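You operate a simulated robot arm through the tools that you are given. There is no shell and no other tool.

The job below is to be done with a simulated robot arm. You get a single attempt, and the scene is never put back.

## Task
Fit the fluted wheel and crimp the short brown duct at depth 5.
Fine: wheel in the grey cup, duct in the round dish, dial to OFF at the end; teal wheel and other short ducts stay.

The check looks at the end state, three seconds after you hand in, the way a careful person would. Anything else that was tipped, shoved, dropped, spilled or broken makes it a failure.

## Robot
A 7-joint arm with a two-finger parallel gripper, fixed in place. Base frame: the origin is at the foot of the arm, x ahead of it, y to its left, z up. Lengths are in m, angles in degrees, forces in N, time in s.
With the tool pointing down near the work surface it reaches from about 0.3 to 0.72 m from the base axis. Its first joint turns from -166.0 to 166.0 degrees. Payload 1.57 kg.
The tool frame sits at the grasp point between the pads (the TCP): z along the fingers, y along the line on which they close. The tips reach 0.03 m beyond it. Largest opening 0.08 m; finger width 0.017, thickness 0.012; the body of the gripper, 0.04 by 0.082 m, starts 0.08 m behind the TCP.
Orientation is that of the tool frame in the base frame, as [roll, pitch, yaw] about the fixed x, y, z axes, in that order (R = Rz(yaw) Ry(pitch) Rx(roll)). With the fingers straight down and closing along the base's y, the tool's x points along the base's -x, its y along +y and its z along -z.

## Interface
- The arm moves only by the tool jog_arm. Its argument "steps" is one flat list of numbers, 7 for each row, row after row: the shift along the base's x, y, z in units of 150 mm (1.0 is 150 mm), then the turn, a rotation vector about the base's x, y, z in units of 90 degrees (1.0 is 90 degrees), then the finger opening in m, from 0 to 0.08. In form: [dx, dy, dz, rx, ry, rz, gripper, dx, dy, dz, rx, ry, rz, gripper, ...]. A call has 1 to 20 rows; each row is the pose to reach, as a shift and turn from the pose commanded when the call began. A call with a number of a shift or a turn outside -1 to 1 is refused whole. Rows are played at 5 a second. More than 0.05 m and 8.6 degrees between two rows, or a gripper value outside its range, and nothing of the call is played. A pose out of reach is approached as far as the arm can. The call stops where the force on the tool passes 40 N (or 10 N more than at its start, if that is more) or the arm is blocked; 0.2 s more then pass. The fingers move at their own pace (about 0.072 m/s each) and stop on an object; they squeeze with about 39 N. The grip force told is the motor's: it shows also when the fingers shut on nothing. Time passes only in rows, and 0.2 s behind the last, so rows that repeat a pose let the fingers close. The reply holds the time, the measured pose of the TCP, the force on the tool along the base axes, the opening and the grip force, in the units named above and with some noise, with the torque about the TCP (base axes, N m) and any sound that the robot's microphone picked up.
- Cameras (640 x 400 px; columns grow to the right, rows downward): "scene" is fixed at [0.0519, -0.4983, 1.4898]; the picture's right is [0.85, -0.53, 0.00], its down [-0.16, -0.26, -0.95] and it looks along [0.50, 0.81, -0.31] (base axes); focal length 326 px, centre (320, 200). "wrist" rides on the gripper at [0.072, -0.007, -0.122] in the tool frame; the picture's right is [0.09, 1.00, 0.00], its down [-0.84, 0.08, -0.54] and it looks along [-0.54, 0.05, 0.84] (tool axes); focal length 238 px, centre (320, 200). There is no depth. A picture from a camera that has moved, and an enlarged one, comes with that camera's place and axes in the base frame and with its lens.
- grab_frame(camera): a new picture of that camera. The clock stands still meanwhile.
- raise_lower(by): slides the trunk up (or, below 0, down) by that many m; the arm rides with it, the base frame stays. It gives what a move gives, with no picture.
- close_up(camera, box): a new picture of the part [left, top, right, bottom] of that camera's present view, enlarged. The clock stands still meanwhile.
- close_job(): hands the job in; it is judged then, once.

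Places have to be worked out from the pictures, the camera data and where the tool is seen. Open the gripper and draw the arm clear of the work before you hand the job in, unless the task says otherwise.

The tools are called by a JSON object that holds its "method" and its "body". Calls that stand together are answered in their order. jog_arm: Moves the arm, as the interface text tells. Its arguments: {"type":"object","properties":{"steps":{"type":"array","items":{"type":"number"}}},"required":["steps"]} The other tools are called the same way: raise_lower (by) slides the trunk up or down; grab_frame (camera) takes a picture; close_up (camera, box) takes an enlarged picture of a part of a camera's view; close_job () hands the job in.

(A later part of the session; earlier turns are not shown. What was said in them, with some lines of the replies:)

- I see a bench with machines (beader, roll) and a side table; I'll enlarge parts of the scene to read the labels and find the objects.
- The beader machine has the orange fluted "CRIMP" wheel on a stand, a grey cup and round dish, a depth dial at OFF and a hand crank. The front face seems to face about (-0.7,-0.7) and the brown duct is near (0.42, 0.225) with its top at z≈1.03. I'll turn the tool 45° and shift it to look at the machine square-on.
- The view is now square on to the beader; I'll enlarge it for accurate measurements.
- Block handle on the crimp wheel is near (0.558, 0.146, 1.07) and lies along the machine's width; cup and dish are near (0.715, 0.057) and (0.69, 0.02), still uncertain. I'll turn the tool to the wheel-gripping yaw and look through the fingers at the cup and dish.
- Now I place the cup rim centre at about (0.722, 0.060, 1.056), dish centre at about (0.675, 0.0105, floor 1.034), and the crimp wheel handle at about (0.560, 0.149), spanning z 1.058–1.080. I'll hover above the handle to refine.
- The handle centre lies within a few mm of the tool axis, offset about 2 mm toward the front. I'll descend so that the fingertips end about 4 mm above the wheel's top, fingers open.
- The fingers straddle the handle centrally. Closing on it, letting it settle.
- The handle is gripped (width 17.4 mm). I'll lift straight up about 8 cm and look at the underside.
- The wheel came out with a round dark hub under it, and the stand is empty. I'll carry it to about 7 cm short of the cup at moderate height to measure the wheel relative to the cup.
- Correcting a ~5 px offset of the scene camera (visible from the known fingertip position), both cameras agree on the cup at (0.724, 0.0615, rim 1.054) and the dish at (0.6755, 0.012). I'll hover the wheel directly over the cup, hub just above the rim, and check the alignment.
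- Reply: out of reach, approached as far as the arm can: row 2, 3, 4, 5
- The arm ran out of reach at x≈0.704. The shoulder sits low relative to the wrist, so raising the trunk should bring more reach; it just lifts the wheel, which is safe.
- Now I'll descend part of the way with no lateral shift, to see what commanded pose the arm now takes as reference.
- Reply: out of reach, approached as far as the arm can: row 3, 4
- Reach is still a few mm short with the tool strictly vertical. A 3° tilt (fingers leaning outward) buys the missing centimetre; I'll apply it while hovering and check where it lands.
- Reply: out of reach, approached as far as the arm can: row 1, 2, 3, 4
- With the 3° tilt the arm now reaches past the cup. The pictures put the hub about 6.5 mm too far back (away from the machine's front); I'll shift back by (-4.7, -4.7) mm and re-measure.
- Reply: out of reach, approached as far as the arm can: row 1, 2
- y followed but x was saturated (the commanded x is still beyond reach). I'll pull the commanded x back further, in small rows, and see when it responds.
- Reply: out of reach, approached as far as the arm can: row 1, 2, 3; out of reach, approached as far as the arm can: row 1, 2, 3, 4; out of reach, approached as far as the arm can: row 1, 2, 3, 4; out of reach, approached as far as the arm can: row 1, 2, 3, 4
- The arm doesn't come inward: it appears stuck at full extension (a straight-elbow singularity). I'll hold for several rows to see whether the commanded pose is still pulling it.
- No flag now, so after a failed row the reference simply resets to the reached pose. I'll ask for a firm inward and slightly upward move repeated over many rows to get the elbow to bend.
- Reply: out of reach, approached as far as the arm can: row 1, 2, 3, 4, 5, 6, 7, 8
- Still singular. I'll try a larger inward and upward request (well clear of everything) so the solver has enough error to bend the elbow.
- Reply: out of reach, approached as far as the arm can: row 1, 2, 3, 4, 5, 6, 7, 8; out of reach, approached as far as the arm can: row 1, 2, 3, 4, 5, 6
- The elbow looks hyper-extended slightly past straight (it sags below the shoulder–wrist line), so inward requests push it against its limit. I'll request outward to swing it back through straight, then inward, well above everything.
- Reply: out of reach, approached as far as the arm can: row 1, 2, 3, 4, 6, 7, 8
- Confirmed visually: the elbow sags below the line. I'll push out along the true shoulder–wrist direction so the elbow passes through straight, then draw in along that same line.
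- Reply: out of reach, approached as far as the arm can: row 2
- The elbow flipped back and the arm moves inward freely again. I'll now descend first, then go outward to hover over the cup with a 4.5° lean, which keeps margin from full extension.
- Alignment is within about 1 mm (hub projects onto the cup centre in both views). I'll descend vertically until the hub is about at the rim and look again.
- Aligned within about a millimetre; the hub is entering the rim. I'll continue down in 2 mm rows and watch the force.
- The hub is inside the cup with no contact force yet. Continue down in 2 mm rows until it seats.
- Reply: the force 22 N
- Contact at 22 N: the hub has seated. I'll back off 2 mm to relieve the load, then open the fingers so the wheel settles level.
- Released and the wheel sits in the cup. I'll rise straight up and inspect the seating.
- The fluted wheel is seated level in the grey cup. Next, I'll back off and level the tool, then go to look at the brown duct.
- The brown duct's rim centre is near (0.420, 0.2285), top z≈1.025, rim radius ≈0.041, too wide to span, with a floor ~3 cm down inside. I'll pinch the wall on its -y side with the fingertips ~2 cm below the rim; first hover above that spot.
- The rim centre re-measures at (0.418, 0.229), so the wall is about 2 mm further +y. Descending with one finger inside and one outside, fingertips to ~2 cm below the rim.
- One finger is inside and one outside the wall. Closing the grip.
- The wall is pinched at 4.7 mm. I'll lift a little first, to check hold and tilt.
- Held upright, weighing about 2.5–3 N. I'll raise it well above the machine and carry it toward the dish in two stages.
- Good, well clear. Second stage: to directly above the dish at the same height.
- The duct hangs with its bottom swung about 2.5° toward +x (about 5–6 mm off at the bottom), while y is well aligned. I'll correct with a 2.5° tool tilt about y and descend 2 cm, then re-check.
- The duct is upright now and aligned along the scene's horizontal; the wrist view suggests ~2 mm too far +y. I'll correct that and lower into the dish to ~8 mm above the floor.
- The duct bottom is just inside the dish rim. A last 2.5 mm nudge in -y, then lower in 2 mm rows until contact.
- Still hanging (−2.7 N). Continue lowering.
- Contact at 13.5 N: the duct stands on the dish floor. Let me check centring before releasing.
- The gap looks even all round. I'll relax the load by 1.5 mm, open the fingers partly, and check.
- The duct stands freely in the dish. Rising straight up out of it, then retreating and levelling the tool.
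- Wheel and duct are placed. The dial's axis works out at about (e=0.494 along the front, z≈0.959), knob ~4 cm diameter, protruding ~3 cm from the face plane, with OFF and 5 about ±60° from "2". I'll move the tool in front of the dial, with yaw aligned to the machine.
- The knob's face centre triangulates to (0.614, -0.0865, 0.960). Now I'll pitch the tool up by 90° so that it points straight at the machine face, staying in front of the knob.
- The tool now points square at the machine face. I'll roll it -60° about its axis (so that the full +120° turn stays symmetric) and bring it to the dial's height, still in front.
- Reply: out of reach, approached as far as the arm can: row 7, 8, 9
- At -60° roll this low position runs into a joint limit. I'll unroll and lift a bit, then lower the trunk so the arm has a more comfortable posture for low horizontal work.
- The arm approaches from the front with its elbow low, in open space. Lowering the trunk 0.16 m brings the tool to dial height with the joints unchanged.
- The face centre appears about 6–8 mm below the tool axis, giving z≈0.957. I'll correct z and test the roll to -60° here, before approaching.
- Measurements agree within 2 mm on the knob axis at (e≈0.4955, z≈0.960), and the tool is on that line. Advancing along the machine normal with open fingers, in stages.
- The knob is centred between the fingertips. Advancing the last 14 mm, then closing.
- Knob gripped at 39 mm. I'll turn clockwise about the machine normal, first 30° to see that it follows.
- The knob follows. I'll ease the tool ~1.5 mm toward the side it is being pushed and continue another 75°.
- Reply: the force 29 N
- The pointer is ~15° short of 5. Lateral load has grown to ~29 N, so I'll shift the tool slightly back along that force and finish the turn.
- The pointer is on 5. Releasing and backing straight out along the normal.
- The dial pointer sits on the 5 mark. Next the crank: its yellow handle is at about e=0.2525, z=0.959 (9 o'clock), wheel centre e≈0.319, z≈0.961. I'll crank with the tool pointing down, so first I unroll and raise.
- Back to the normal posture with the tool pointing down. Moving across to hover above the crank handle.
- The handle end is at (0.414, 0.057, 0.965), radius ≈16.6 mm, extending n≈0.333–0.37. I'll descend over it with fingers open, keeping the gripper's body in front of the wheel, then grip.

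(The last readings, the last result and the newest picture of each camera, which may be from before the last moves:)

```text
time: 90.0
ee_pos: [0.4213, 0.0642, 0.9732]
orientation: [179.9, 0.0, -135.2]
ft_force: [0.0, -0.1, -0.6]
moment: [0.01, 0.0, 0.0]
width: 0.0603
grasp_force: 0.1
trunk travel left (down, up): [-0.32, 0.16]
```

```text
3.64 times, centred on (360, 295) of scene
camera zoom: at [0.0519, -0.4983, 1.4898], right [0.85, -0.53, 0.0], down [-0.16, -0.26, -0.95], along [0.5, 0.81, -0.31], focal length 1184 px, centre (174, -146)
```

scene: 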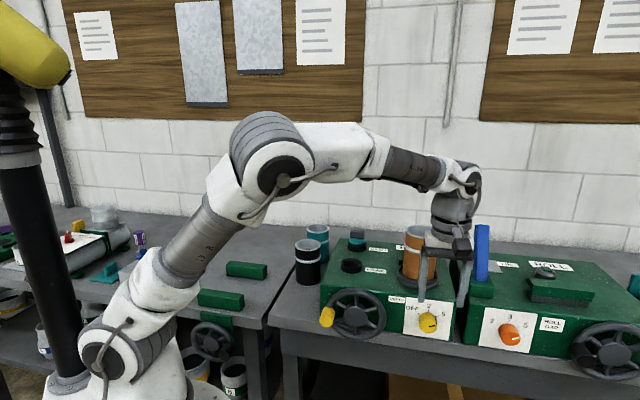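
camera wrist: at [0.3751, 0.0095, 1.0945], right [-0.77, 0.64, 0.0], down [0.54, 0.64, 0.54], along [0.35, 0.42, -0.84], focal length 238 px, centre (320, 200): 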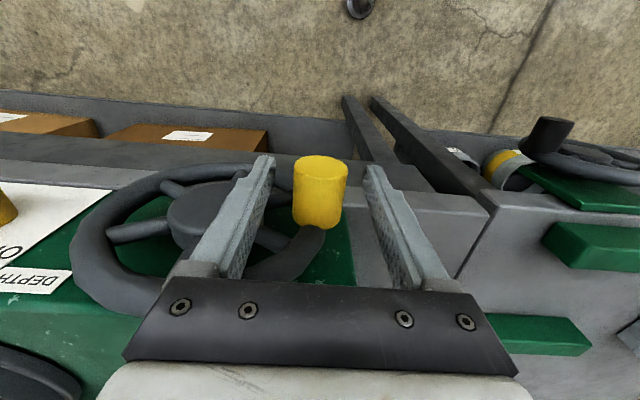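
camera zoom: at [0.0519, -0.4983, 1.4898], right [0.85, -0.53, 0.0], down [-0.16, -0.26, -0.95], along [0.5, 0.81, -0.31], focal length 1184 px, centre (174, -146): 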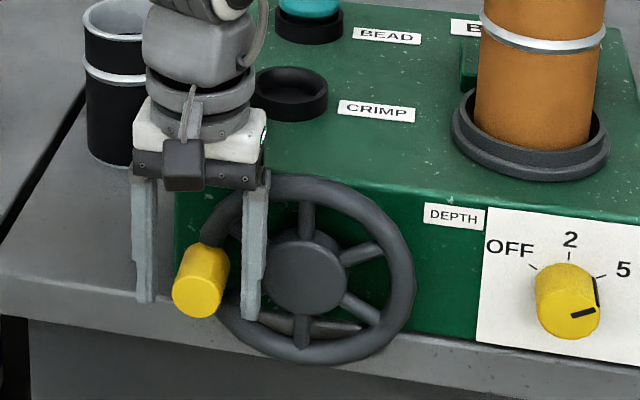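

The handle is between the fingers. Closing on it.

{"method": "jog_arm", "body": {"steps": [0, 0, 0, 0, 0, 0, 0.045, 0, 0, 0, 0, 0, 0, 0.03, 0, 0, 0, 0, 0, 0, 0.02, 0, 0, 0, 0, 0, 0, 0.02]}}

{"method": "close_up", "body": {"camera": "scene", "box": [300, 240, 420, 350]}}

```text
time: 91.0
ee_pos: [0.422, 0.0649, 0.9738]
orientation: [180.0, 0.0, -135.2]
ft_force: [0.9, -0.5, -2.5]
moment: [0.1, -0.01, 0.05]
width: 0.0334
grasp_force: 41.4
trunk travel left (down, up): [-0.32, 0.16]
```

```text
3.64 times, centred on (360, 295) of scene
camera zoom: at [0.0519, -0.4983, 1.4898], right [0.85, -0.53, 0.0], down [-0.16, -0.26, -0.95], along [0.5, 0.81, -0.31], focal length 1184 px, centre (174, -146)
```

zoom: 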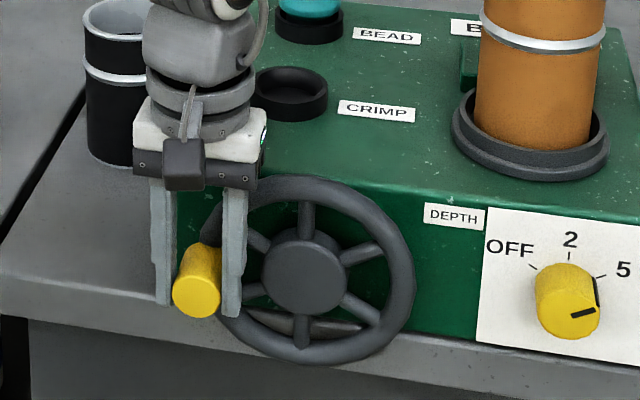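

Handle gripped (33 mm). I'll try the first 20° of clockwise turning along the circle and check force, sound and motion.

{"method": "jog_arm", "body": {"steps": [0.0071, -0.0071, 0.0767, 0, 0, 0, 0.02, 0.0238, -0.0238, 0.15, 0, 0, 0, 0.02, 0.0238, -0.0238, 0.15, 0, 0, 0, 0.02]}}

{"method": "close_up", "body": {"camera": "scene", "box": [300, 220, 460, 350]}}

```text
time: 91.8
ee_pos: [0.4232, 0.0631, 0.9967]
orientation: [179.9, -0.1, -135.1]
ft_force: [-12.5, 11.4, -4.3]
moment: [0.06, 0.88, 0.14]
width: 0.0332
grasp_force: 41.6
trunk travel left (down, up): [-0.32, 0.16]
```

```text
3.08 times, centred on (380, 285) of scene
camera zoom: at [0.0519, -0.4983, 1.4898], right [0.85, -0.53, 0.0], down [-0.16, -0.26, -0.95], along [0.5, 0.81, -0.31], focal length 1002 px, centre (135, -62)
```

zoom: 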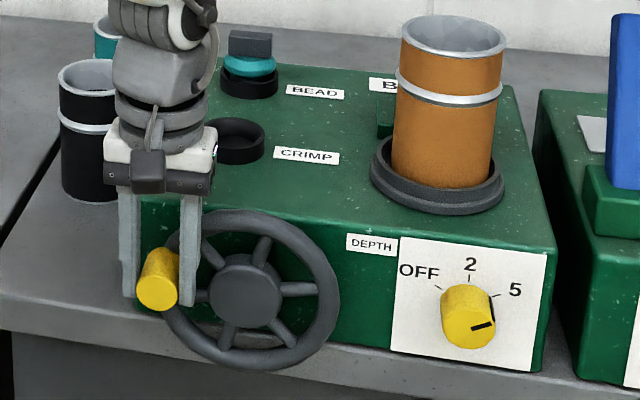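

The wheel turns with the handle. There's a 17 N sideways pull toward −e, so the true circle is slightly different (handle started nearer 182°); I'll correct the arc and go on to 120°.

{"method": "jog_arm", "body": {"steps": [0.0184, -0.0184, 0.0873, 0, 0, 0, 0.02, 0.0495, -0.0495, 0.1507, 0, 0, 0, 0.02, 0.0882, -0.0882, 0.2053, 0, 0, 0, 0.02, 0.1329, -0.1329, 0.2493, 0, 0, 0, 0.02, 0.1329, -0.1329, 0.2493, 0, 0, 0, 0.02]}}

{"method": "close_up", "body": {"camera": "scene", "box": [300, 220, 460, 350]}}

```text
time: 93.0
ee_pos: [0.4474, 0.042, 1.035]
orientation: [-179.8, 0.2, -135.2]
ft_force: [1.8, 4.3, 3.6]
moment: [0.52, -0.6, 0.19]
width: 0.0335
grasp_force: 41.4
trunk travel left (down, up): [-0.32, 0.16]
```

```text
3.08 times, centred on (380, 285) of scene
camera zoom: at [0.0519, -0.4983, 1.4898], right [0.85, -0.53, 0.0], down [-0.16, -0.26, -0.95], along [0.5, 0.81, -0.31], focal length 1002 px, centre (135, -62)
```

zoom: 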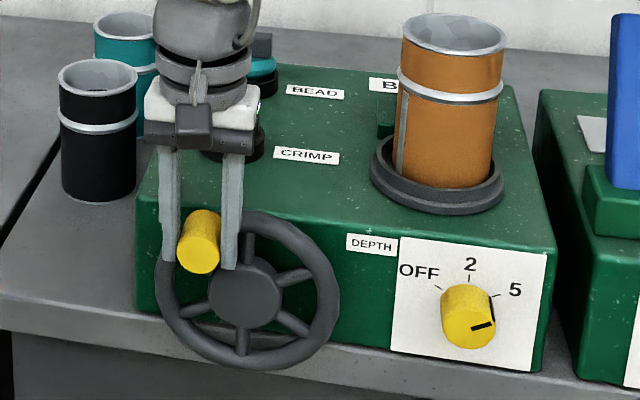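

Force is low now and a vertical seam has come into view on the duct, so the crank is turning it. Continuing over the top to 60°.

{"method": "jog_arm", "body": {"steps": [0.0495, -0.0495, 0.0327, 0, 0, 0, 0.02, 0.1023, -0.1023, 0.0527, 0, 0, 0, 0.02, 0.157, -0.157, 0.0593, 0, 0, 0, 0.02, 0.2112, -0.2112, 0.0527, 0, 0, 0, 0.02, 0.264, -0.264, 0.0327, 0, 0, 0, 0.02, 0.3135, -0.3135, 0, 0, 0, 0, 0.02, 0.3135, -0.3135, 0, 0, 0, 0, 0.02]}}

{"method": "close_up", "body": {"camera": "scene", "box": [300, 220, 460, 350]}}

```text
time: 94.6
ee_pos: [0.4906, -0.0055, 1.0345]
orientation: [-180.0, 0.0, -135.3]
ft_force: [-6.0, 5.5, 3.3]
moment: [0.29, 0.53, 0.2]
width: 0.0334
grasp_force: 41.4
trunk travel left (down, up): [-0.32, 0.16]
```

```text
3.08 times, centred on (380, 285) of scene
camera zoom: at [0.0519, -0.4983, 1.4898], right [0.85, -0.53, 0.0], down [-0.16, -0.26, -0.95], along [0.5, 0.81, -0.31], focal length 1002 px, centre (135, -62)
```

zoom: 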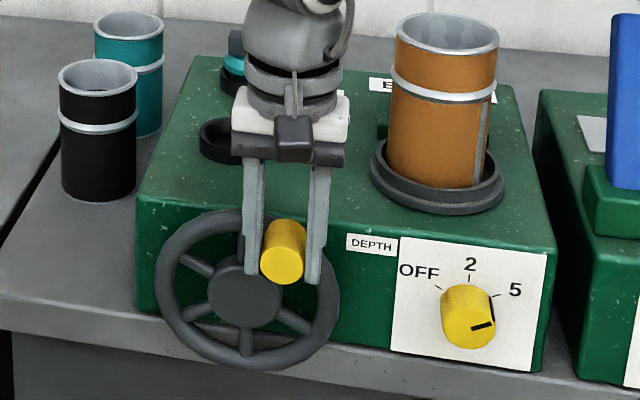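

{"method": "close_up", "body": {"camera": "scene", "box": [385, 215, 440, 280]}}

{"method": "grab_frame", "body": {"camera": "wrist"}}

```text
6.15 times, centred on (412, 248) of scene
camera zoom: at [0.0519, -0.4983, 1.4898], right [0.85, -0.53, 0.0], down [-0.16, -0.26, -0.95], along [0.5, 0.81, -0.31], focal length 2004 px, centre (-249, -92)
```

zoom: 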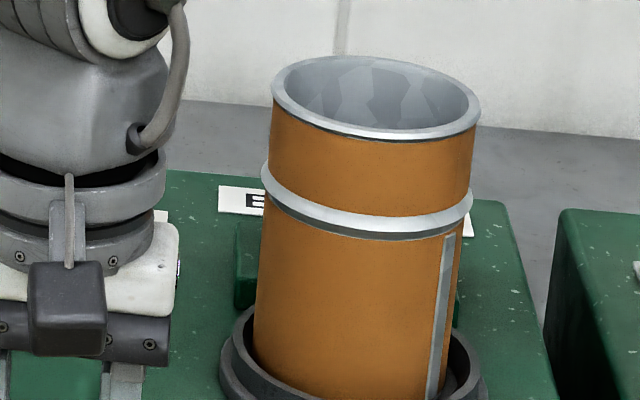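

```text
taken
camera wrist: at [0.4446, -0.0612, 1.1555], right [-0.77, 0.64, 0.0], down [0.54, 0.65, 0.54], along [0.35, 0.42, -0.84], focal length 238 px, centre (320, 200)
```

wrist: 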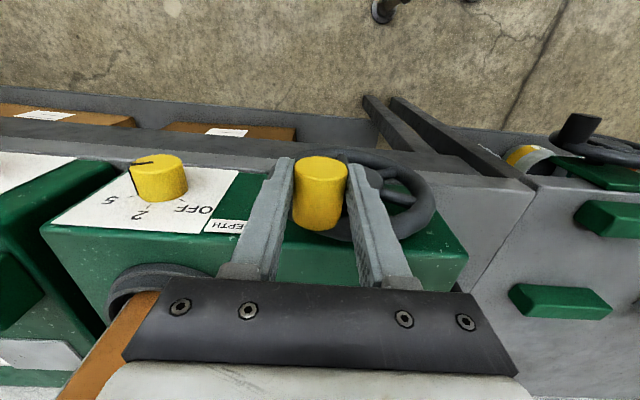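

{"method": "jog_arm", "body": {"steps": [0.0424, -0.0424, -0.0443, 0, 0, 0, 0.02, 0.081, -0.081, -0.099, 0, 0, 0, 0.02, 0.1123, -0.1123, -0.162, 0, 0, 0, 0.02, 0.1354, -0.1354, -0.232, 0, 0, 0, 0.02, 0.1496, -0.1496, -0.307, 0, 0, 0, 0.02, 0.1544, -0.1544, -0.384, 0, 0, 0, 0.02, 0.1544, -0.1544, -0.384, 0, 0, 0, 0.02]}}

{"method": "close_up", "body": {"camera": "scene", "box": [300, 220, 460, 350]}}

```text
time: 96.2
ee_pos: [0.5155, -0.0314, 0.977]
orientation: [-179.9, 0.1, -135.3]
ft_force: [3.8, -6.7, 2.8]
moment: [0.29, -0.18, 0.2]
width: 0.0332
grasp_force: 41.3
trunk travel left (down, up): [-0.32, 0.16]
```

```text
3.08 times, centred on (380, 285) of scene
camera zoom: at [0.0519, -0.4983, 1.4898], right [0.85, -0.53, 0.0], down [-0.16, -0.26, -0.95], along [0.5, 0.81, -0.31], focal length 1002 px, centre (135, -62)
```

zoom: 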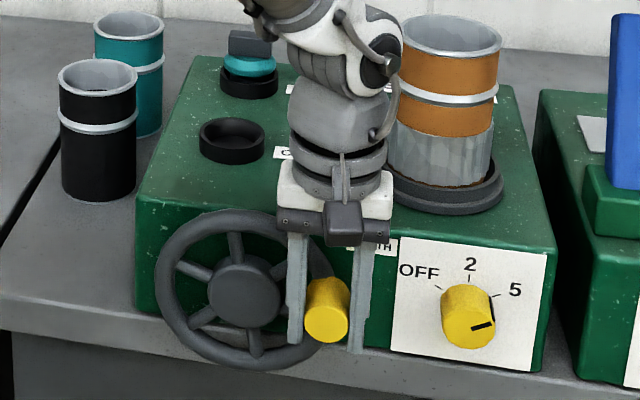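

The lower part of the duct has turned into grey crimped flutes. Let me look closely to see whether it's complete.

{"method": "close_up", "body": {"camera": "scene", "box": [380, 215, 440, 280]}}

{"method": "grab_frame", "body": {"camera": "wrist"}}

```text
6.15 times, centred on (410, 248) of scene
camera zoom: at [0.0519, -0.4983, 1.4898], right [0.85, -0.53, 0.0], down [-0.16, -0.26, -0.95], along [0.5, 0.81, -0.31], focal length 2004 px, centre (-234, -92)
```

zoom: 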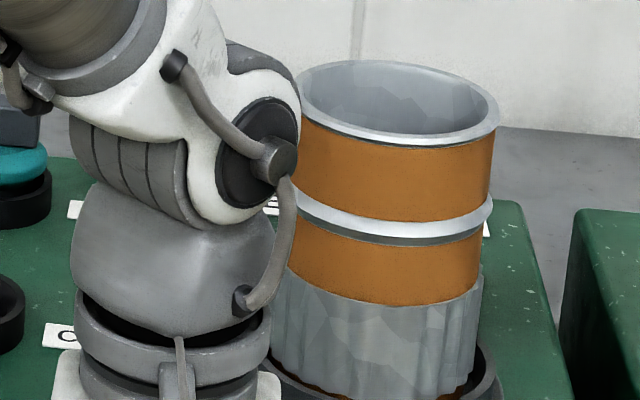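

```text
taken
camera wrist: at [0.4695, -0.0858, 1.0976], right [-0.77, 0.64, 0.0], down [0.54, 0.64, 0.54], along [0.35, 0.41, -0.84], focal length 238 px, centre (320, 200)
```

wrist: 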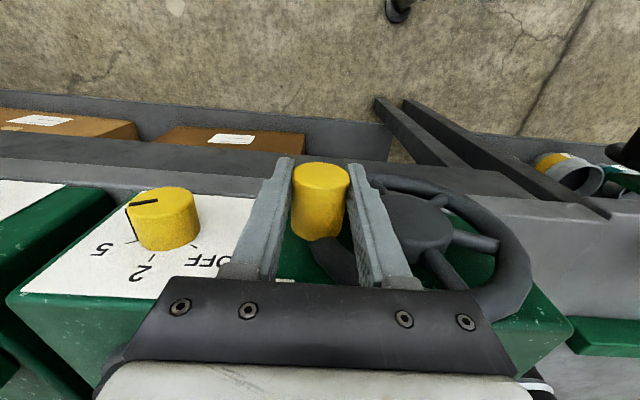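

The crimped collar is complete all round the visible side; the duct evidently made its full revolution. I'll release the handle, back off in front of the machine and rise.

{"method": "jog_arm", "body": {"steps": [0, 0, 0, 0, 0, 0, 0.045, 0, 0, 0, 0, 0, 0, 0.06, -0.07, -0.07, 0, 0, 0, 0, 0.06, -0.15, -0.15, 0.0, 0, 0, 0, 0.06, -0.25, -0.25, 0.1, 0, 0, 0, 0.06, -0.25, -0.35, 0.3, 0, 0, 0, 0.06, -0.25, -0.45, 0.5, 0, 0, 0, 0.06, -0.15, -0.55, 0.7, 0, 0, 0, 0.06, 0.0, -0.7, 0.9, 0, 0, 0, 0.06, 0.1, -0.85, 0.98, 0, 0, 0, 0.06, 0.165, -0.862, 0.98, 0, 0, 0, 0.06, 0.165, -0.862, 0.98, 0, 0, 0, 0.06]}}

{"method": "grab_frame", "body": {"camera": "scene"}}

{"method": "close_up", "body": {"camera": "scene", "box": [310, 210, 460, 350]}}

```text
time: 98.8
ee_pos: [0.5402, -0.158, 1.1224]
orientation: [-180.0, 0.0, -135.1]
ft_force: [-0.1, -0.1, 0.6]
moment: [0.0, 0.01, 0.02]
width: 0.06
grasp_force: 0.0
trunk travel left (down, up): [-0.32, 0.16]
```

```text
taken
```

scene: 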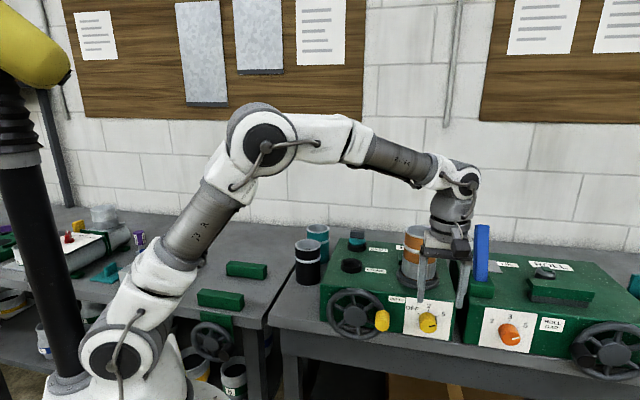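

```text
2.86 times, centred on (385, 280) of scene
camera zoom: at [0.0519, -0.4983, 1.4898], right [0.85, -0.53, 0.0], down [-0.16, -0.26, -0.95], along [0.5, 0.81, -0.31], focal length 930 px, centre (134, -29)
```

zoom: 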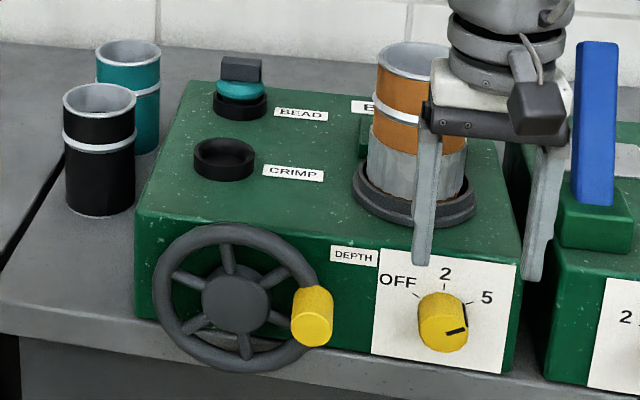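

Now the dial back to OFF: pitch the tool up again to point at the panel, retracing the earlier route.

{"method": "jog_arm", "body": {"steps": [0, 0, 0, 0.059, -0.059, 0, 0.06, 0, 0, 0, 0.118, -0.118, 0, 0.06, 0, 0, 0, 0.177, -0.177, 0, 0.06, 0, 0, 0, 0.236, -0.236, 0, 0.06, 0, 0, 0, 0.295, -0.295, 0, 0.06, 0, 0, 0, 0.354, -0.354, 0, 0.06, 0, 0, -0.05, 0.412, -0.412, 0, 0.06, 0, 0, -0.1, 0.471, -0.471, 0, 0.06, 0, 0, -0.15, 0.53, -0.53, 0, 0.06, 0, 0, -0.2, 0.589, -0.589, 0, 0.06, 0, 0, -0.25, 0.648, -0.648, 0, 0.06, 0, 0, -0.3, 0.7071, -0.7071, 0, 0.06, 0, 0, -0.3, 0.7071, -0.7071, 0, 0.06]}}

{"method": "jog_arm", "body": {"steps": [0, 0, -0.1, 0.059, 0.059, 0, 0.06, 0, 0, -0.2, 0.118, 0.118, 0, 0.06, 0, 0, -0.3, 0.177, 0.177, 0, 0.06, 0, 0, -0.4, 0.236, 0.236, 0, 0.06, 0, 0, -0.5, 0.295, 0.295, 0, 0.06, 0, 0, -0.6, 0.354, 0.354, 0, 0.06, 0, 0, -0.7, 0.412, 0.412, 0, 0.06, 0, 0, -0.78, 0.471, 0.471, 0, 0.06, 0, 0, -0.78, 0.471, 0.471, 0, 0.06]}}

{"method": "grab_frame", "body": {"camera": "wrist"}}

{"method": "grab_frame", "body": {"camera": "scene"}}

```text
time: 101.6
ee_pos: [0.5399, -0.1579, 1.0797]
orientation: [46.8, 89.7, 91.8]
ft_force: [1.1, 0.7, 0.6]
moment: [0.01, -0.01, 0.01]
width: 0.0601
grasp_force: 0.1
trunk travel left (down, up): [-0.32, 0.16]
```

```text
time: 103.6
ee_pos: [0.5406, -0.1582, 0.9628]
orientation: [90.1, 29.8, 135.1]
ft_force: [0.0, -0.5, 0.1]
moment: [-0.02, 0.02, 0.01]
width: 0.0599
grasp_force: 0.0
trunk travel left (down, up): [-0.32, 0.16]
```

```text
taken
camera wrist: at [0.4124, -0.2024, 0.9192], right [-0.41, 0.41, 0.82], down [0.1, -0.87, 0.48], along [0.91, 0.28, 0.31], focal length 238 px, centre (320, 200)
```

wrist: 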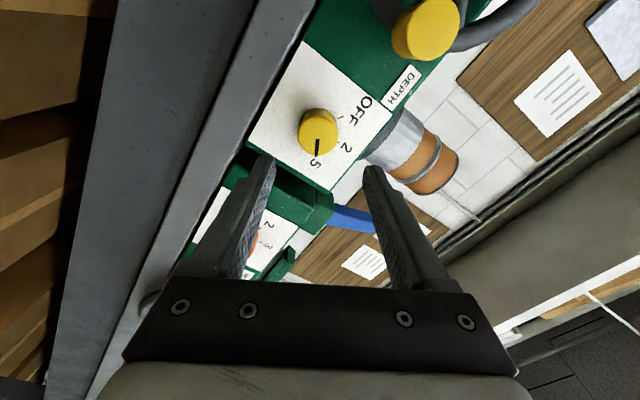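

```text
taken
```

scene: 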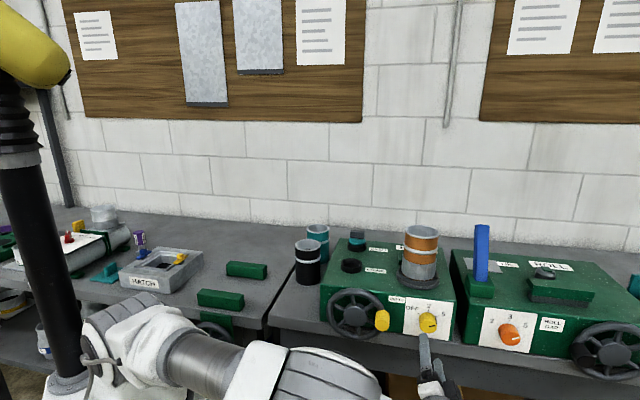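

Retraced exactly. Approaching the knob at roll +60°, first to just around its face.

{"method": "jog_arm", "body": {"steps": [0.08, 0.08, -0.01, 0, 0, 0, 0.06, 0.16, 0.16, -0.02, 0, 0, 0, 0.06, 0.24, 0.24, -0.02, 0, 0, 0, 0.06, 0.31, 0.31, -0.02, 0, 0, 0, 0.06, 0.37, 0.37, -0.02, 0, 0, 0, 0.06, 0.37, 0.37, -0.02, 0, 0, 0, 0.06]}}

{"method": "close_up", "body": {"camera": "wrist", "box": [220, 80, 420, 240]}}

{"method": "close_up", "body": {"camera": "scene", "box": [390, 280, 490, 360]}}

```text
time: 105.0
ee_pos: [0.5953, -0.1022, 0.9593]
orientation: [90.0, 29.8, 134.9]
ft_force: [0.4, -0.2, 0.1]
moment: [0.0, 0.02, -0.01]
width: 0.06
grasp_force: 0.0
trunk travel left (down, up): [-0.32, 0.16]
```

```text
2.50 times, centred on (320, 160) of wrist
camera zoom: at [0.4678, -0.1464, 0.9157], right [-0.41, 0.41, 0.82], down [0.1, -0.87, 0.48], along [0.91, 0.28, 0.31], focal length 596 px, centre (320, 300)
```

zoom: 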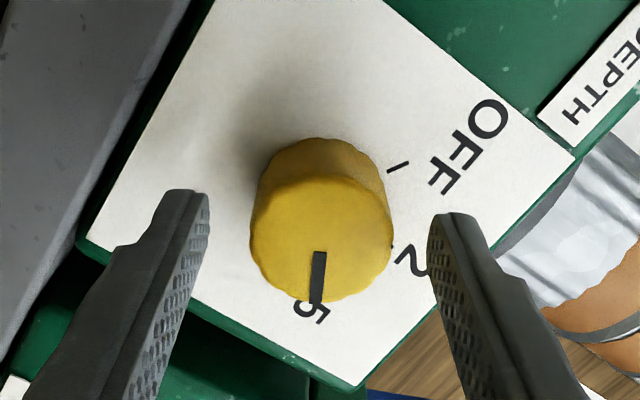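

```text
5.00 times, centred on (440, 320) of scene
camera zoom: at [0.0519, -0.4983, 1.4898], right [0.85, -0.53, 0.0], down [-0.16, -0.26, -0.95], along [0.5, 0.81, -0.31], focal length 1628 px, centre (-280, -400)
```

zoom: 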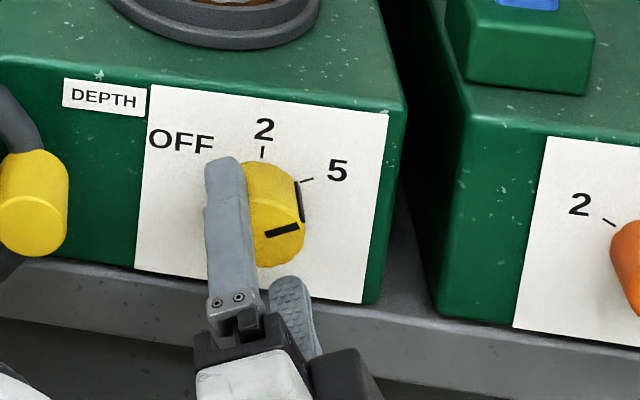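

Centred on the knob. Advance the last 16 mm and grip.

{"method": "jog_arm", "body": {"steps": [0.027, 0.023, 0, 0, 0, 0, 0.06, 0.053, 0.047, 0, 0, 0, 0, 0.06, 0.08, 0.07, 0, 0, 0, 0, 0.06, 0.08, 0.07, 0, 0, 0, 0, 0.06, 0.08, 0.07, 0, 0, 0, 0, 0.045, 0.08, 0.07, 0, 0, 0, 0, 0.03, 0.08, 0.07, 0, 0, 0, 0, 0.03, 0.08, 0.07, 0, 0, 0, 0, 0.03]}}

```text
time: 106.8
ee_pos: [0.6066, -0.0911, 0.9593]
orientation: [89.9, 29.9, 135.0]
ft_force: [-0.7, 0.8, 4.3]
moment: [0.14, -0.14, 0.05]
width: 0.039
grasp_force: 44.2
trunk travel left (down, up): [-0.32, 0.16]
```

Gripped cleanly. Turning counter-clockwise by 105° first, then I'll check the pointer.

{"method": "jog_arm", "body": {"steps": [0.001, -0.001, 0.002, -0.059, -0.059, 0, 0.03, 0.002, -0.002, 0.003, -0.118, -0.118, 0, 0.03, 0.003, -0.003, 0.004, -0.177, -0.177, 0, 0.03, 0.003, -0.003, 0.004, -0.236, -0.236, 0, 0.03, 0.003, -0.003, 0.004, -0.295, -0.295, 0, 0.03, 0.003, -0.003, 0.004, -0.354, -0.354, 0, 0.03, 0.003, -0.003, 0.004, -0.412, -0.412, 0, 0.03, 0.003, -0.003, 0.004, -0.412, -0.412, 0, 0.03]}}

{"method": "close_up", "body": {"camera": "scene", "box": [390, 280, 490, 360]}}

```text
time: 108.6
ee_pos: [0.6081, -0.0921, 0.959]
orientation: [90.3, 82.4, 135.2]
ft_force: [-2.1, 1.8, 0.6]
moment: [-0.26, 0.27, 0.19]
width: 0.0391
grasp_force: 45.2
trunk travel left (down, up): [-0.32, 0.16]
```

```text
5.00 times, centred on (440, 320) of scene
camera zoom: at [0.0519, -0.4983, 1.4898], right [0.85, -0.53, 0.0], down [-0.16, -0.26, -0.95], along [0.5, 0.81, -0.31], focal length 1628 px, centre (-280, -400)
```

zoom: 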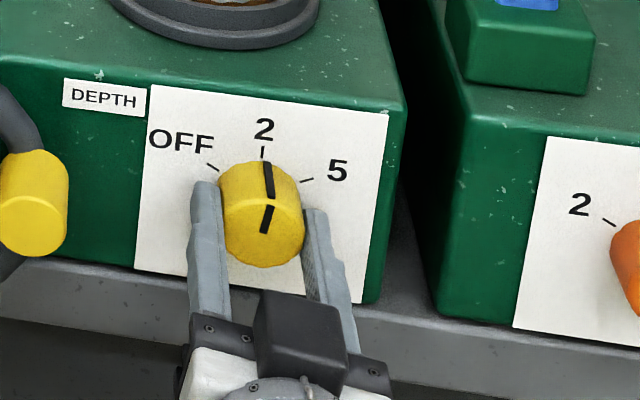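

Pointer is just right of 2, forces are small. Continuing another 67.5° to reach OFF.

{"method": "jog_arm", "body": {"steps": [0, 0, 0, -0.059, -0.059, 0, 0.03, 0, 0, 0, -0.118, -0.118, 0, 0.03, 0, 0, 0, -0.177, -0.177, 0, 0.03, 0, 0, 0, -0.236, -0.236, 0, 0.03, 0, 0, 0, -0.295, -0.295, 0, 0.03, 0, 0, 0, -0.354, -0.354, 0, 0.03, 0, 0, 0, -0.412, -0.412, 0, 0.03, 0, 0, 0, -0.471, -0.471, 0, 0.03, 0, 0, 0, -0.53, -0.53, 0, 0.03, 0, 0, 0, -0.53, -0.53, 0, 0.03]}}

{"method": "close_up", "body": {"camera": "scene", "box": [400, 290, 460, 340]}}

{"method": "close_up", "body": {"camera": "wrist", "box": [220, 80, 420, 240]}}

```text
time: 110.8
ee_pos: [0.6079, -0.0935, 0.958]
orientation: [-89.9, 30.1, -45.1]
ft_force: [2.1, -1.6, -0.9]
moment: [0.05, -0.03, 0.09]
width: 0.0394
grasp_force: 45.1
trunk travel left (down, up): [-0.32, 0.16]
```

```text
8.00 times, centred on (430, 315) of scene
camera zoom: at [0.0519, -0.4983, 1.4898], right [0.85, -0.53, 0.0], down [-0.16, -0.26, -0.95], along [0.5, 0.81, -0.31], focal length 2605 px, centre (-560, -720)
```

zoom: 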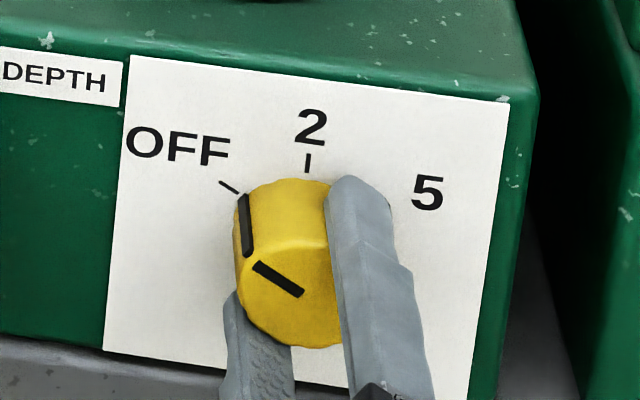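

```text
2.50 times, centred on (320, 160) of wrist
camera zoom: at [0.5683, -0.2256, 0.9282], right [-0.3, 0.3, -0.91], down [-0.92, 0.16, 0.35], along [0.25, 0.94, 0.23], focal length 596 px, centre (320, 300)
```

zoom: 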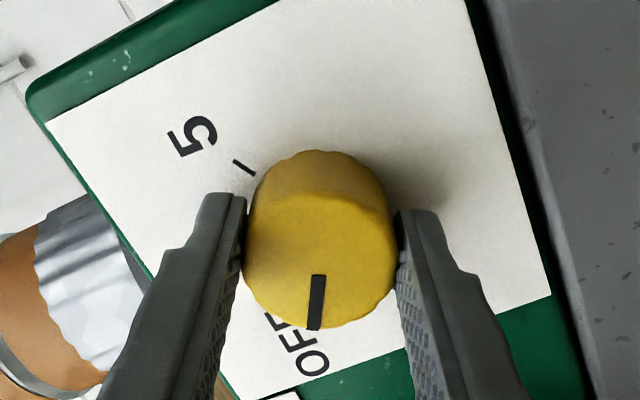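

The pointer is exactly at its original OFF position. Releasing and backing straight out.

{"method": "jog_arm", "body": {"steps": [0, 0, 0, 0, 0, 0, 0.05, 0, 0, 0, 0, 0, 0, 0.06, -0.1, -0.1, 0, 0, 0, 0, 0.06, -0.2, -0.2, 0, 0, 0, 0, 0.06, -0.3, -0.3, 0, 0, 0, 0, 0.06, -0.4, -0.4, 0, 0, 0, 0, 0.06, -0.45, -0.45, 0, 0, 0, 0, 0.06, -0.45, -0.45, 0, 0, 0, 0, 0.06]}}

{"method": "jog_arm", "body": {"steps": [0, 0, 0.1, 0.059, 0.059, 0, 0.06, 0, 0, 0.2, 0.118, 0.118, 0, 0.06, 0, 0, 0.3, 0.177, 0.177, 0, 0.06, 0, 0, 0.4, 0.236, 0.236, 0, 0.06, 0, 0, 0.5, 0.295, 0.295, 0, 0.06, 0, 0, 0.6, 0.354, 0.354, 0, 0.06, 0, 0, 0.7, 0.412, 0.412, 0, 0.06, 0, 0, 0.8, 0.471, 0.471, 0, 0.06, 0, 0, 0.8, 0.471, 0.471, 0, 0.06]}}

{"method": "close_up", "body": {"camera": "scene", "box": [310, 210, 470, 350]}}

{"method": "grab_frame", "body": {"camera": "scene"}}

```text
time: 112.6
ee_pos: [0.5387, -0.1583, 0.96]
orientation: [-90.0, 30.2, -45.0]
ft_force: [-0.4, -0.2, 0.5]
moment: [-0.02, 0.01, 0.01]
width: 0.06
grasp_force: 0.0
trunk travel left (down, up): [-0.32, 0.16]
```

```text
time: 114.6
ee_pos: [0.5403, -0.1604, 1.0792]
orientation: [87.3, 89.9, 132.3]
ft_force: [-0.5, -0.9, -0.6]
moment: [0.02, 0.0, -0.02]
width: 0.0599
grasp_force: 0.0
trunk travel left (down, up): [-0.32, 0.16]
```

```text
2.86 times, centred on (390, 280) of scene
camera zoom: at [0.0519, -0.4983, 1.4898], right [0.85, -0.53, 0.0], down [-0.16, -0.26, -0.95], along [0.5, 0.81, -0.31], focal length 930 px, centre (120, -29)
```

zoom: 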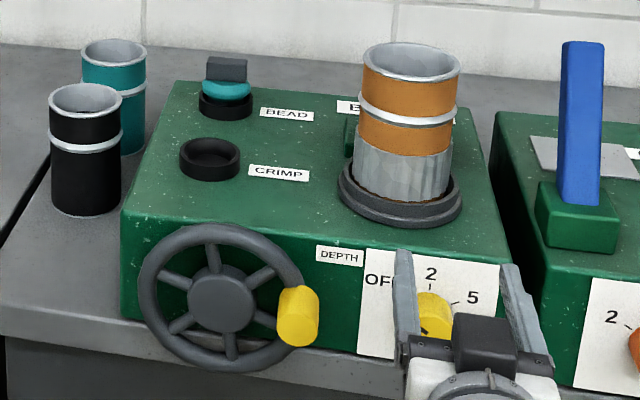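

```text
taken
```

scene: 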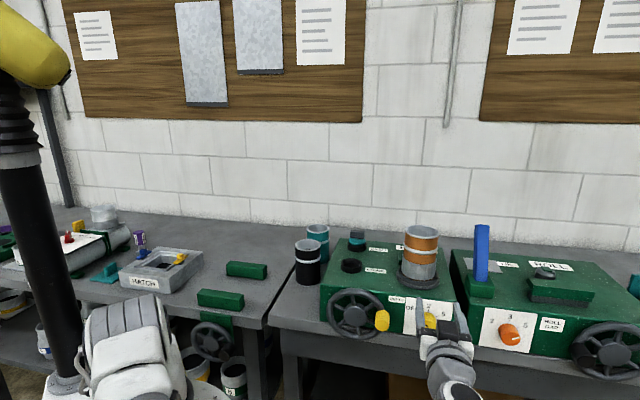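

Dial is at OFF, duct crimped and in the dish. I'll bring the tool back to vertical, retreat upward and check the wheel and duct from above.

{"method": "jog_arm", "body": {"steps": [0, 0, 0.05, -0.059, 0.059, 0, 0.06, 0, 0, 0.1, -0.118, 0.118, 0, 0.06, 0, 0, 0.15, -0.177, 0.177, 0, 0.06, 0, 0, 0.2, -0.236, 0.236, 0, 0.06, 0, 0, 0.25, -0.295, 0.295, 0, 0.06, 0, 0, 0.3, -0.354, 0.354, 0, 0.06, 0, 0, 0.35, -0.412, 0.412, 0, 0.06, 0, 0, 0.4, -0.471, 0.471, 0, 0.06, 0, 0, 0.45, -0.53, 0.53, 0, 0.06, 0, 0, 0.5, -0.589, 0.589, 0, 0.06, 0, 0, 0.55, -0.648, 0.648, 0, 0.06, 0, 0, 0.6, -0.7071, 0.7071, 0, 0.06, 0, 0, 0.6, -0.7071, 0.7071, 0, 0.06]}}

{"method": "jog_arm", "body": {"steps": [-0.1, 0.1, 0.2, 0, 0, 0, 0.08, -0.2, 0.2, 0.4, 0, 0, 0, 0.08, -0.3, 0.3, 0.6, 0, 0, 0, 0.08, -0.4, 0.5, 0.7, 0, 0, 0, 0.08, -0.5, 0.7, 0.7, 0, 0, 0, 0.08, -0.5, 0.7, 0.7, 0, 0, 0, 0.08]}}

{"method": "grab_frame", "body": {"camera": "wrist"}}

{"method": "grab_frame", "body": {"camera": "scene"}}

```text
time: 117.4
ee_pos: [0.5403, -0.1599, 1.1705]
orientation: [-180.0, -0.2, -135.2]
ft_force: [0.3, 0.7, -0.1]
moment: [-0.01, 0.03, -0.02]
width: 0.0601
grasp_force: 0.1
trunk travel left (down, up): [-0.32, 0.16]
```

```text
time: 118.8
ee_pos: [0.4639, -0.0563, 1.2742]
orientation: [-180.0, 0.0, -135.2]
ft_force: [0.3, 0.6, 0.5]
moment: [-0.03, 0.01, -0.01]
width: 0.0799
grasp_force: 0.0
trunk travel left (down, up): [-0.32, 0.16]
```

```text
taken
camera wrist: at [0.4182, -0.11, 1.3948], right [-0.77, 0.64, 0.0], down [0.54, 0.64, 0.54], along [0.35, 0.42, -0.84], focal length 238 px, centre (320, 200)
```

wrist: 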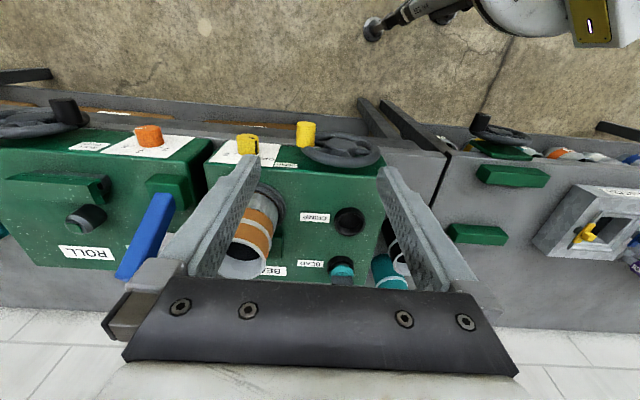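

```text
taken
```

scene: 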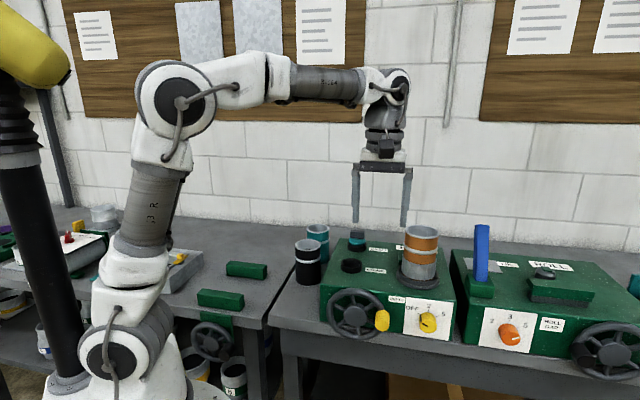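

The wheel is hidden behind the duct from here. I'll turn to the side view (high above everything) to verify the wheel in the cup.

{"method": "jog_arm", "body": {"steps": [0.05, 0.08, 0.05, 0, 0, -0.083, 0.08, 0.1, 0.16, 0.1, 0, 0, -0.167, 0.08, 0.15, 0.24, 0.15, 0, 0, -0.25, 0.08, 0.2, 0.32, 0.2, 0, 0, -0.333, 0.08, 0.25, 0.4, 0.2, 0, 0, -0.417, 0.08, 0.3, 0.5, 0.2, 0, 0, -0.5, 0.08, 0.35, 0.58, 0.2, 0, 0, -0.583, 0.08, 0.4, 0.66, 0.2, 0, 0, -0.667, 0.08, 0.45, 0.75, 0.2, 0, 0, -0.75, 0.08, 0.5, 0.83, 0.2, 0, 0, -0.833, 0.08, 0.55, 0.92, 0.2, 0, 0, -0.917, 0.08, 0.6, 1.0, 0.2, 0, 0, -1.0, 0.08, 0.6, 1.0, 0.2, 0, 0, -1.0, 0.08]}}

{"method": "grab_frame", "body": {"camera": "wrist"}}

{"method": "close_up", "body": {"camera": "wrist", "box": [220, 120, 420, 260]}}

```text
time: 121.6
ee_pos: [0.555, 0.0944, 1.3047]
orientation: [179.9, 0.0, 134.7]
ft_force: [-0.2, -0.2, -0.6]
moment: [0.01, 0.01, 0.03]
width: 0.0802
grasp_force: 0.0
trunk travel left (down, up): [-0.32, 0.16]
```

```text
taken
camera wrist: at [0.5002, 0.1415, 1.4256], right [0.64, 0.77, 0.0], down [0.64, -0.54, 0.54], along [0.42, -0.35, -0.84], focal length 238 px, centre (320, 200)
```

wrist: 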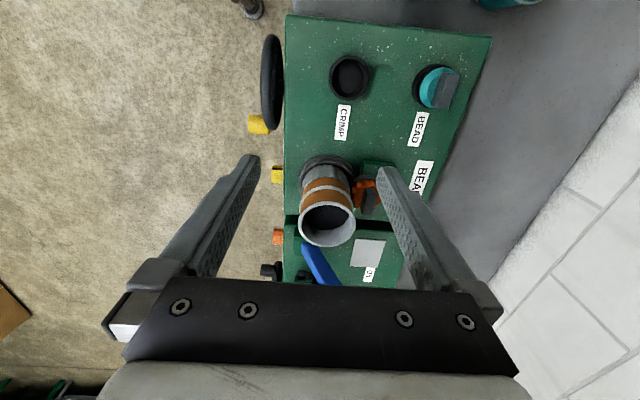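

```text
2.86 times, centred on (320, 190) of wrist
camera zoom: at [0.5002, 0.1415, 1.4256], right [0.64, 0.77, 0.0], down [0.64, -0.54, 0.54], along [0.42, -0.35, -0.84], focal length 681 px, centre (320, 229)
```

zoom: 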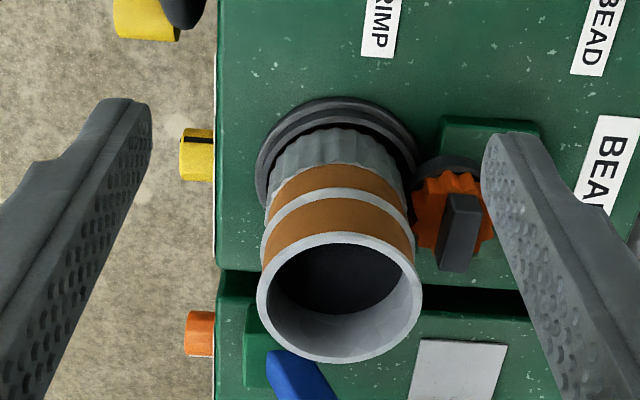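

The duct is crimped and upright in the dish, the wheel in the cup. One small shift for an unobstructed look at the wheel.

{"method": "jog_arm", "body": {"steps": [0.1, 0.15, 0, 0, 0, 0, 0.08, 0.1, 0.3, 0, 0, 0, 0, 0.08, 0.1, 0.3, 0, 0, 0, 0, 0.08]}}

{"method": "close_up", "body": {"camera": "wrist", "box": [200, 80, 420, 260]}}

{"method": "close_up", "body": {"camera": "scene", "box": [290, 200, 500, 350]}}

```text
time: 122.4
ee_pos: [0.5699, 0.14, 1.3035]
orientation: [180.0, 0.0, 134.8]
ft_force: [0.6, 0.3, 0.6]
moment: [-0.01, 0.01, 0.0]
width: 0.0801
grasp_force: 0.0
trunk travel left (down, up): [-0.32, 0.16]
```

```text
2.22 times, centred on (310, 170) of wrist
camera zoom: at [0.5147, 0.186, 1.425], right [0.64, 0.77, 0.0], down [0.64, -0.54, 0.54], along [0.42, -0.35, -0.84], focal length 530 px, centre (342, 267)
```

zoom: 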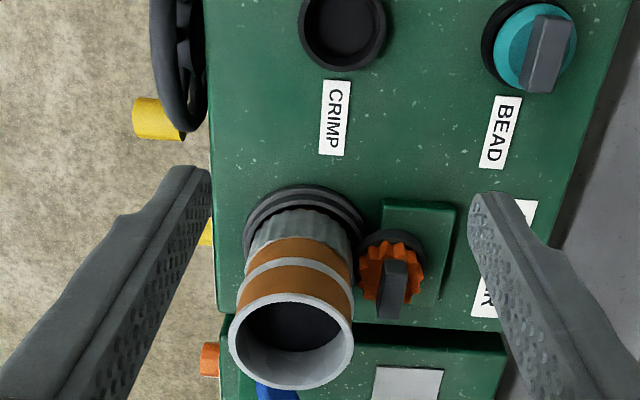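

```text
2.67 times, centred on (395, 275) of scene
camera zoom: at [0.0519, -0.4983, 1.4898], right [0.85, -0.53, 0.0], down [-0.16, -0.26, -0.95], along [0.5, 0.81, -0.31], focal length 868 px, centre (120, 0)
```

zoom: 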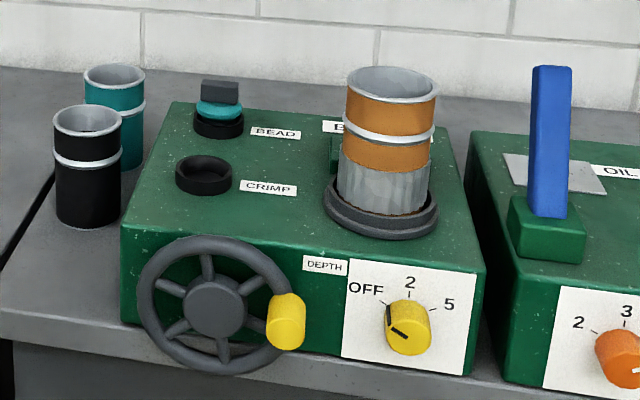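

Everything is in place: wheel upright in the cup, crimped duct in the dish, dial at OFF, teal wheel and other ducts untouched. I'll draw the arm back clear of the work with the gripper open.

{"method": "jog_arm", "body": {"steps": [-0.25, 0, 0.1, 0, 0, 0, 0.08, -0.5, 0, 0.2, 0, 0, 0, 0.08, -0.75, 0, 0.3, 0, 0, 0, 0.08, -1.0, 0, 0.4, 0, 0, 0, 0.08, -1.0, 0, 0.4, 0, 0, 0, 0.08]}}

{"method": "grab_frame", "body": {"camera": "scene"}}

```text
time: 123.6
ee_pos: [0.4182, 0.1396, 1.3632]
orientation: [-180.0, 0.0, 134.8]
ft_force: [-0.1, 1.0, -0.2]
moment: [0.02, -0.02, 0.0]
width: 0.08
grasp_force: 0.0
trunk travel left (down, up): [-0.32, 0.16]
```

```text
taken
```

scene: 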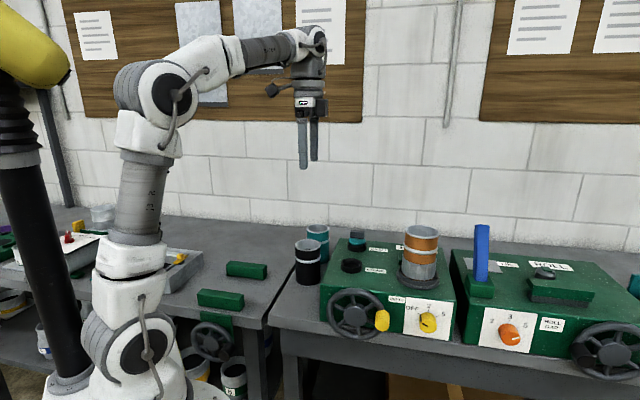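

The arm is clear with the gripper open and the scene is as required. Handing in.

{"method": "close_job", "body": {}}

```text
The job is handed in.
```

The fluted wheel is fitted and the short brown duct is crimped at depth 5, and I've handed the job in. I don't have the result of the check.

- **Wheel:** it sits upright in the grey cup.
- **Duct:** it stands upright in the round dish, with a grey fluted collar around its lower part. The collar appeared after about half a turn of the crank, and I stopped there.
- **Dial:** it was turned to 5 for the crimp and is back on OFF, in the same position as at the start.
- **Everything else:** the teal wheel and the black and teal ducts were not touched. The crank handle now rests on the right side of its wheel instead of the left. The arm is clear of the work with the gripper open.
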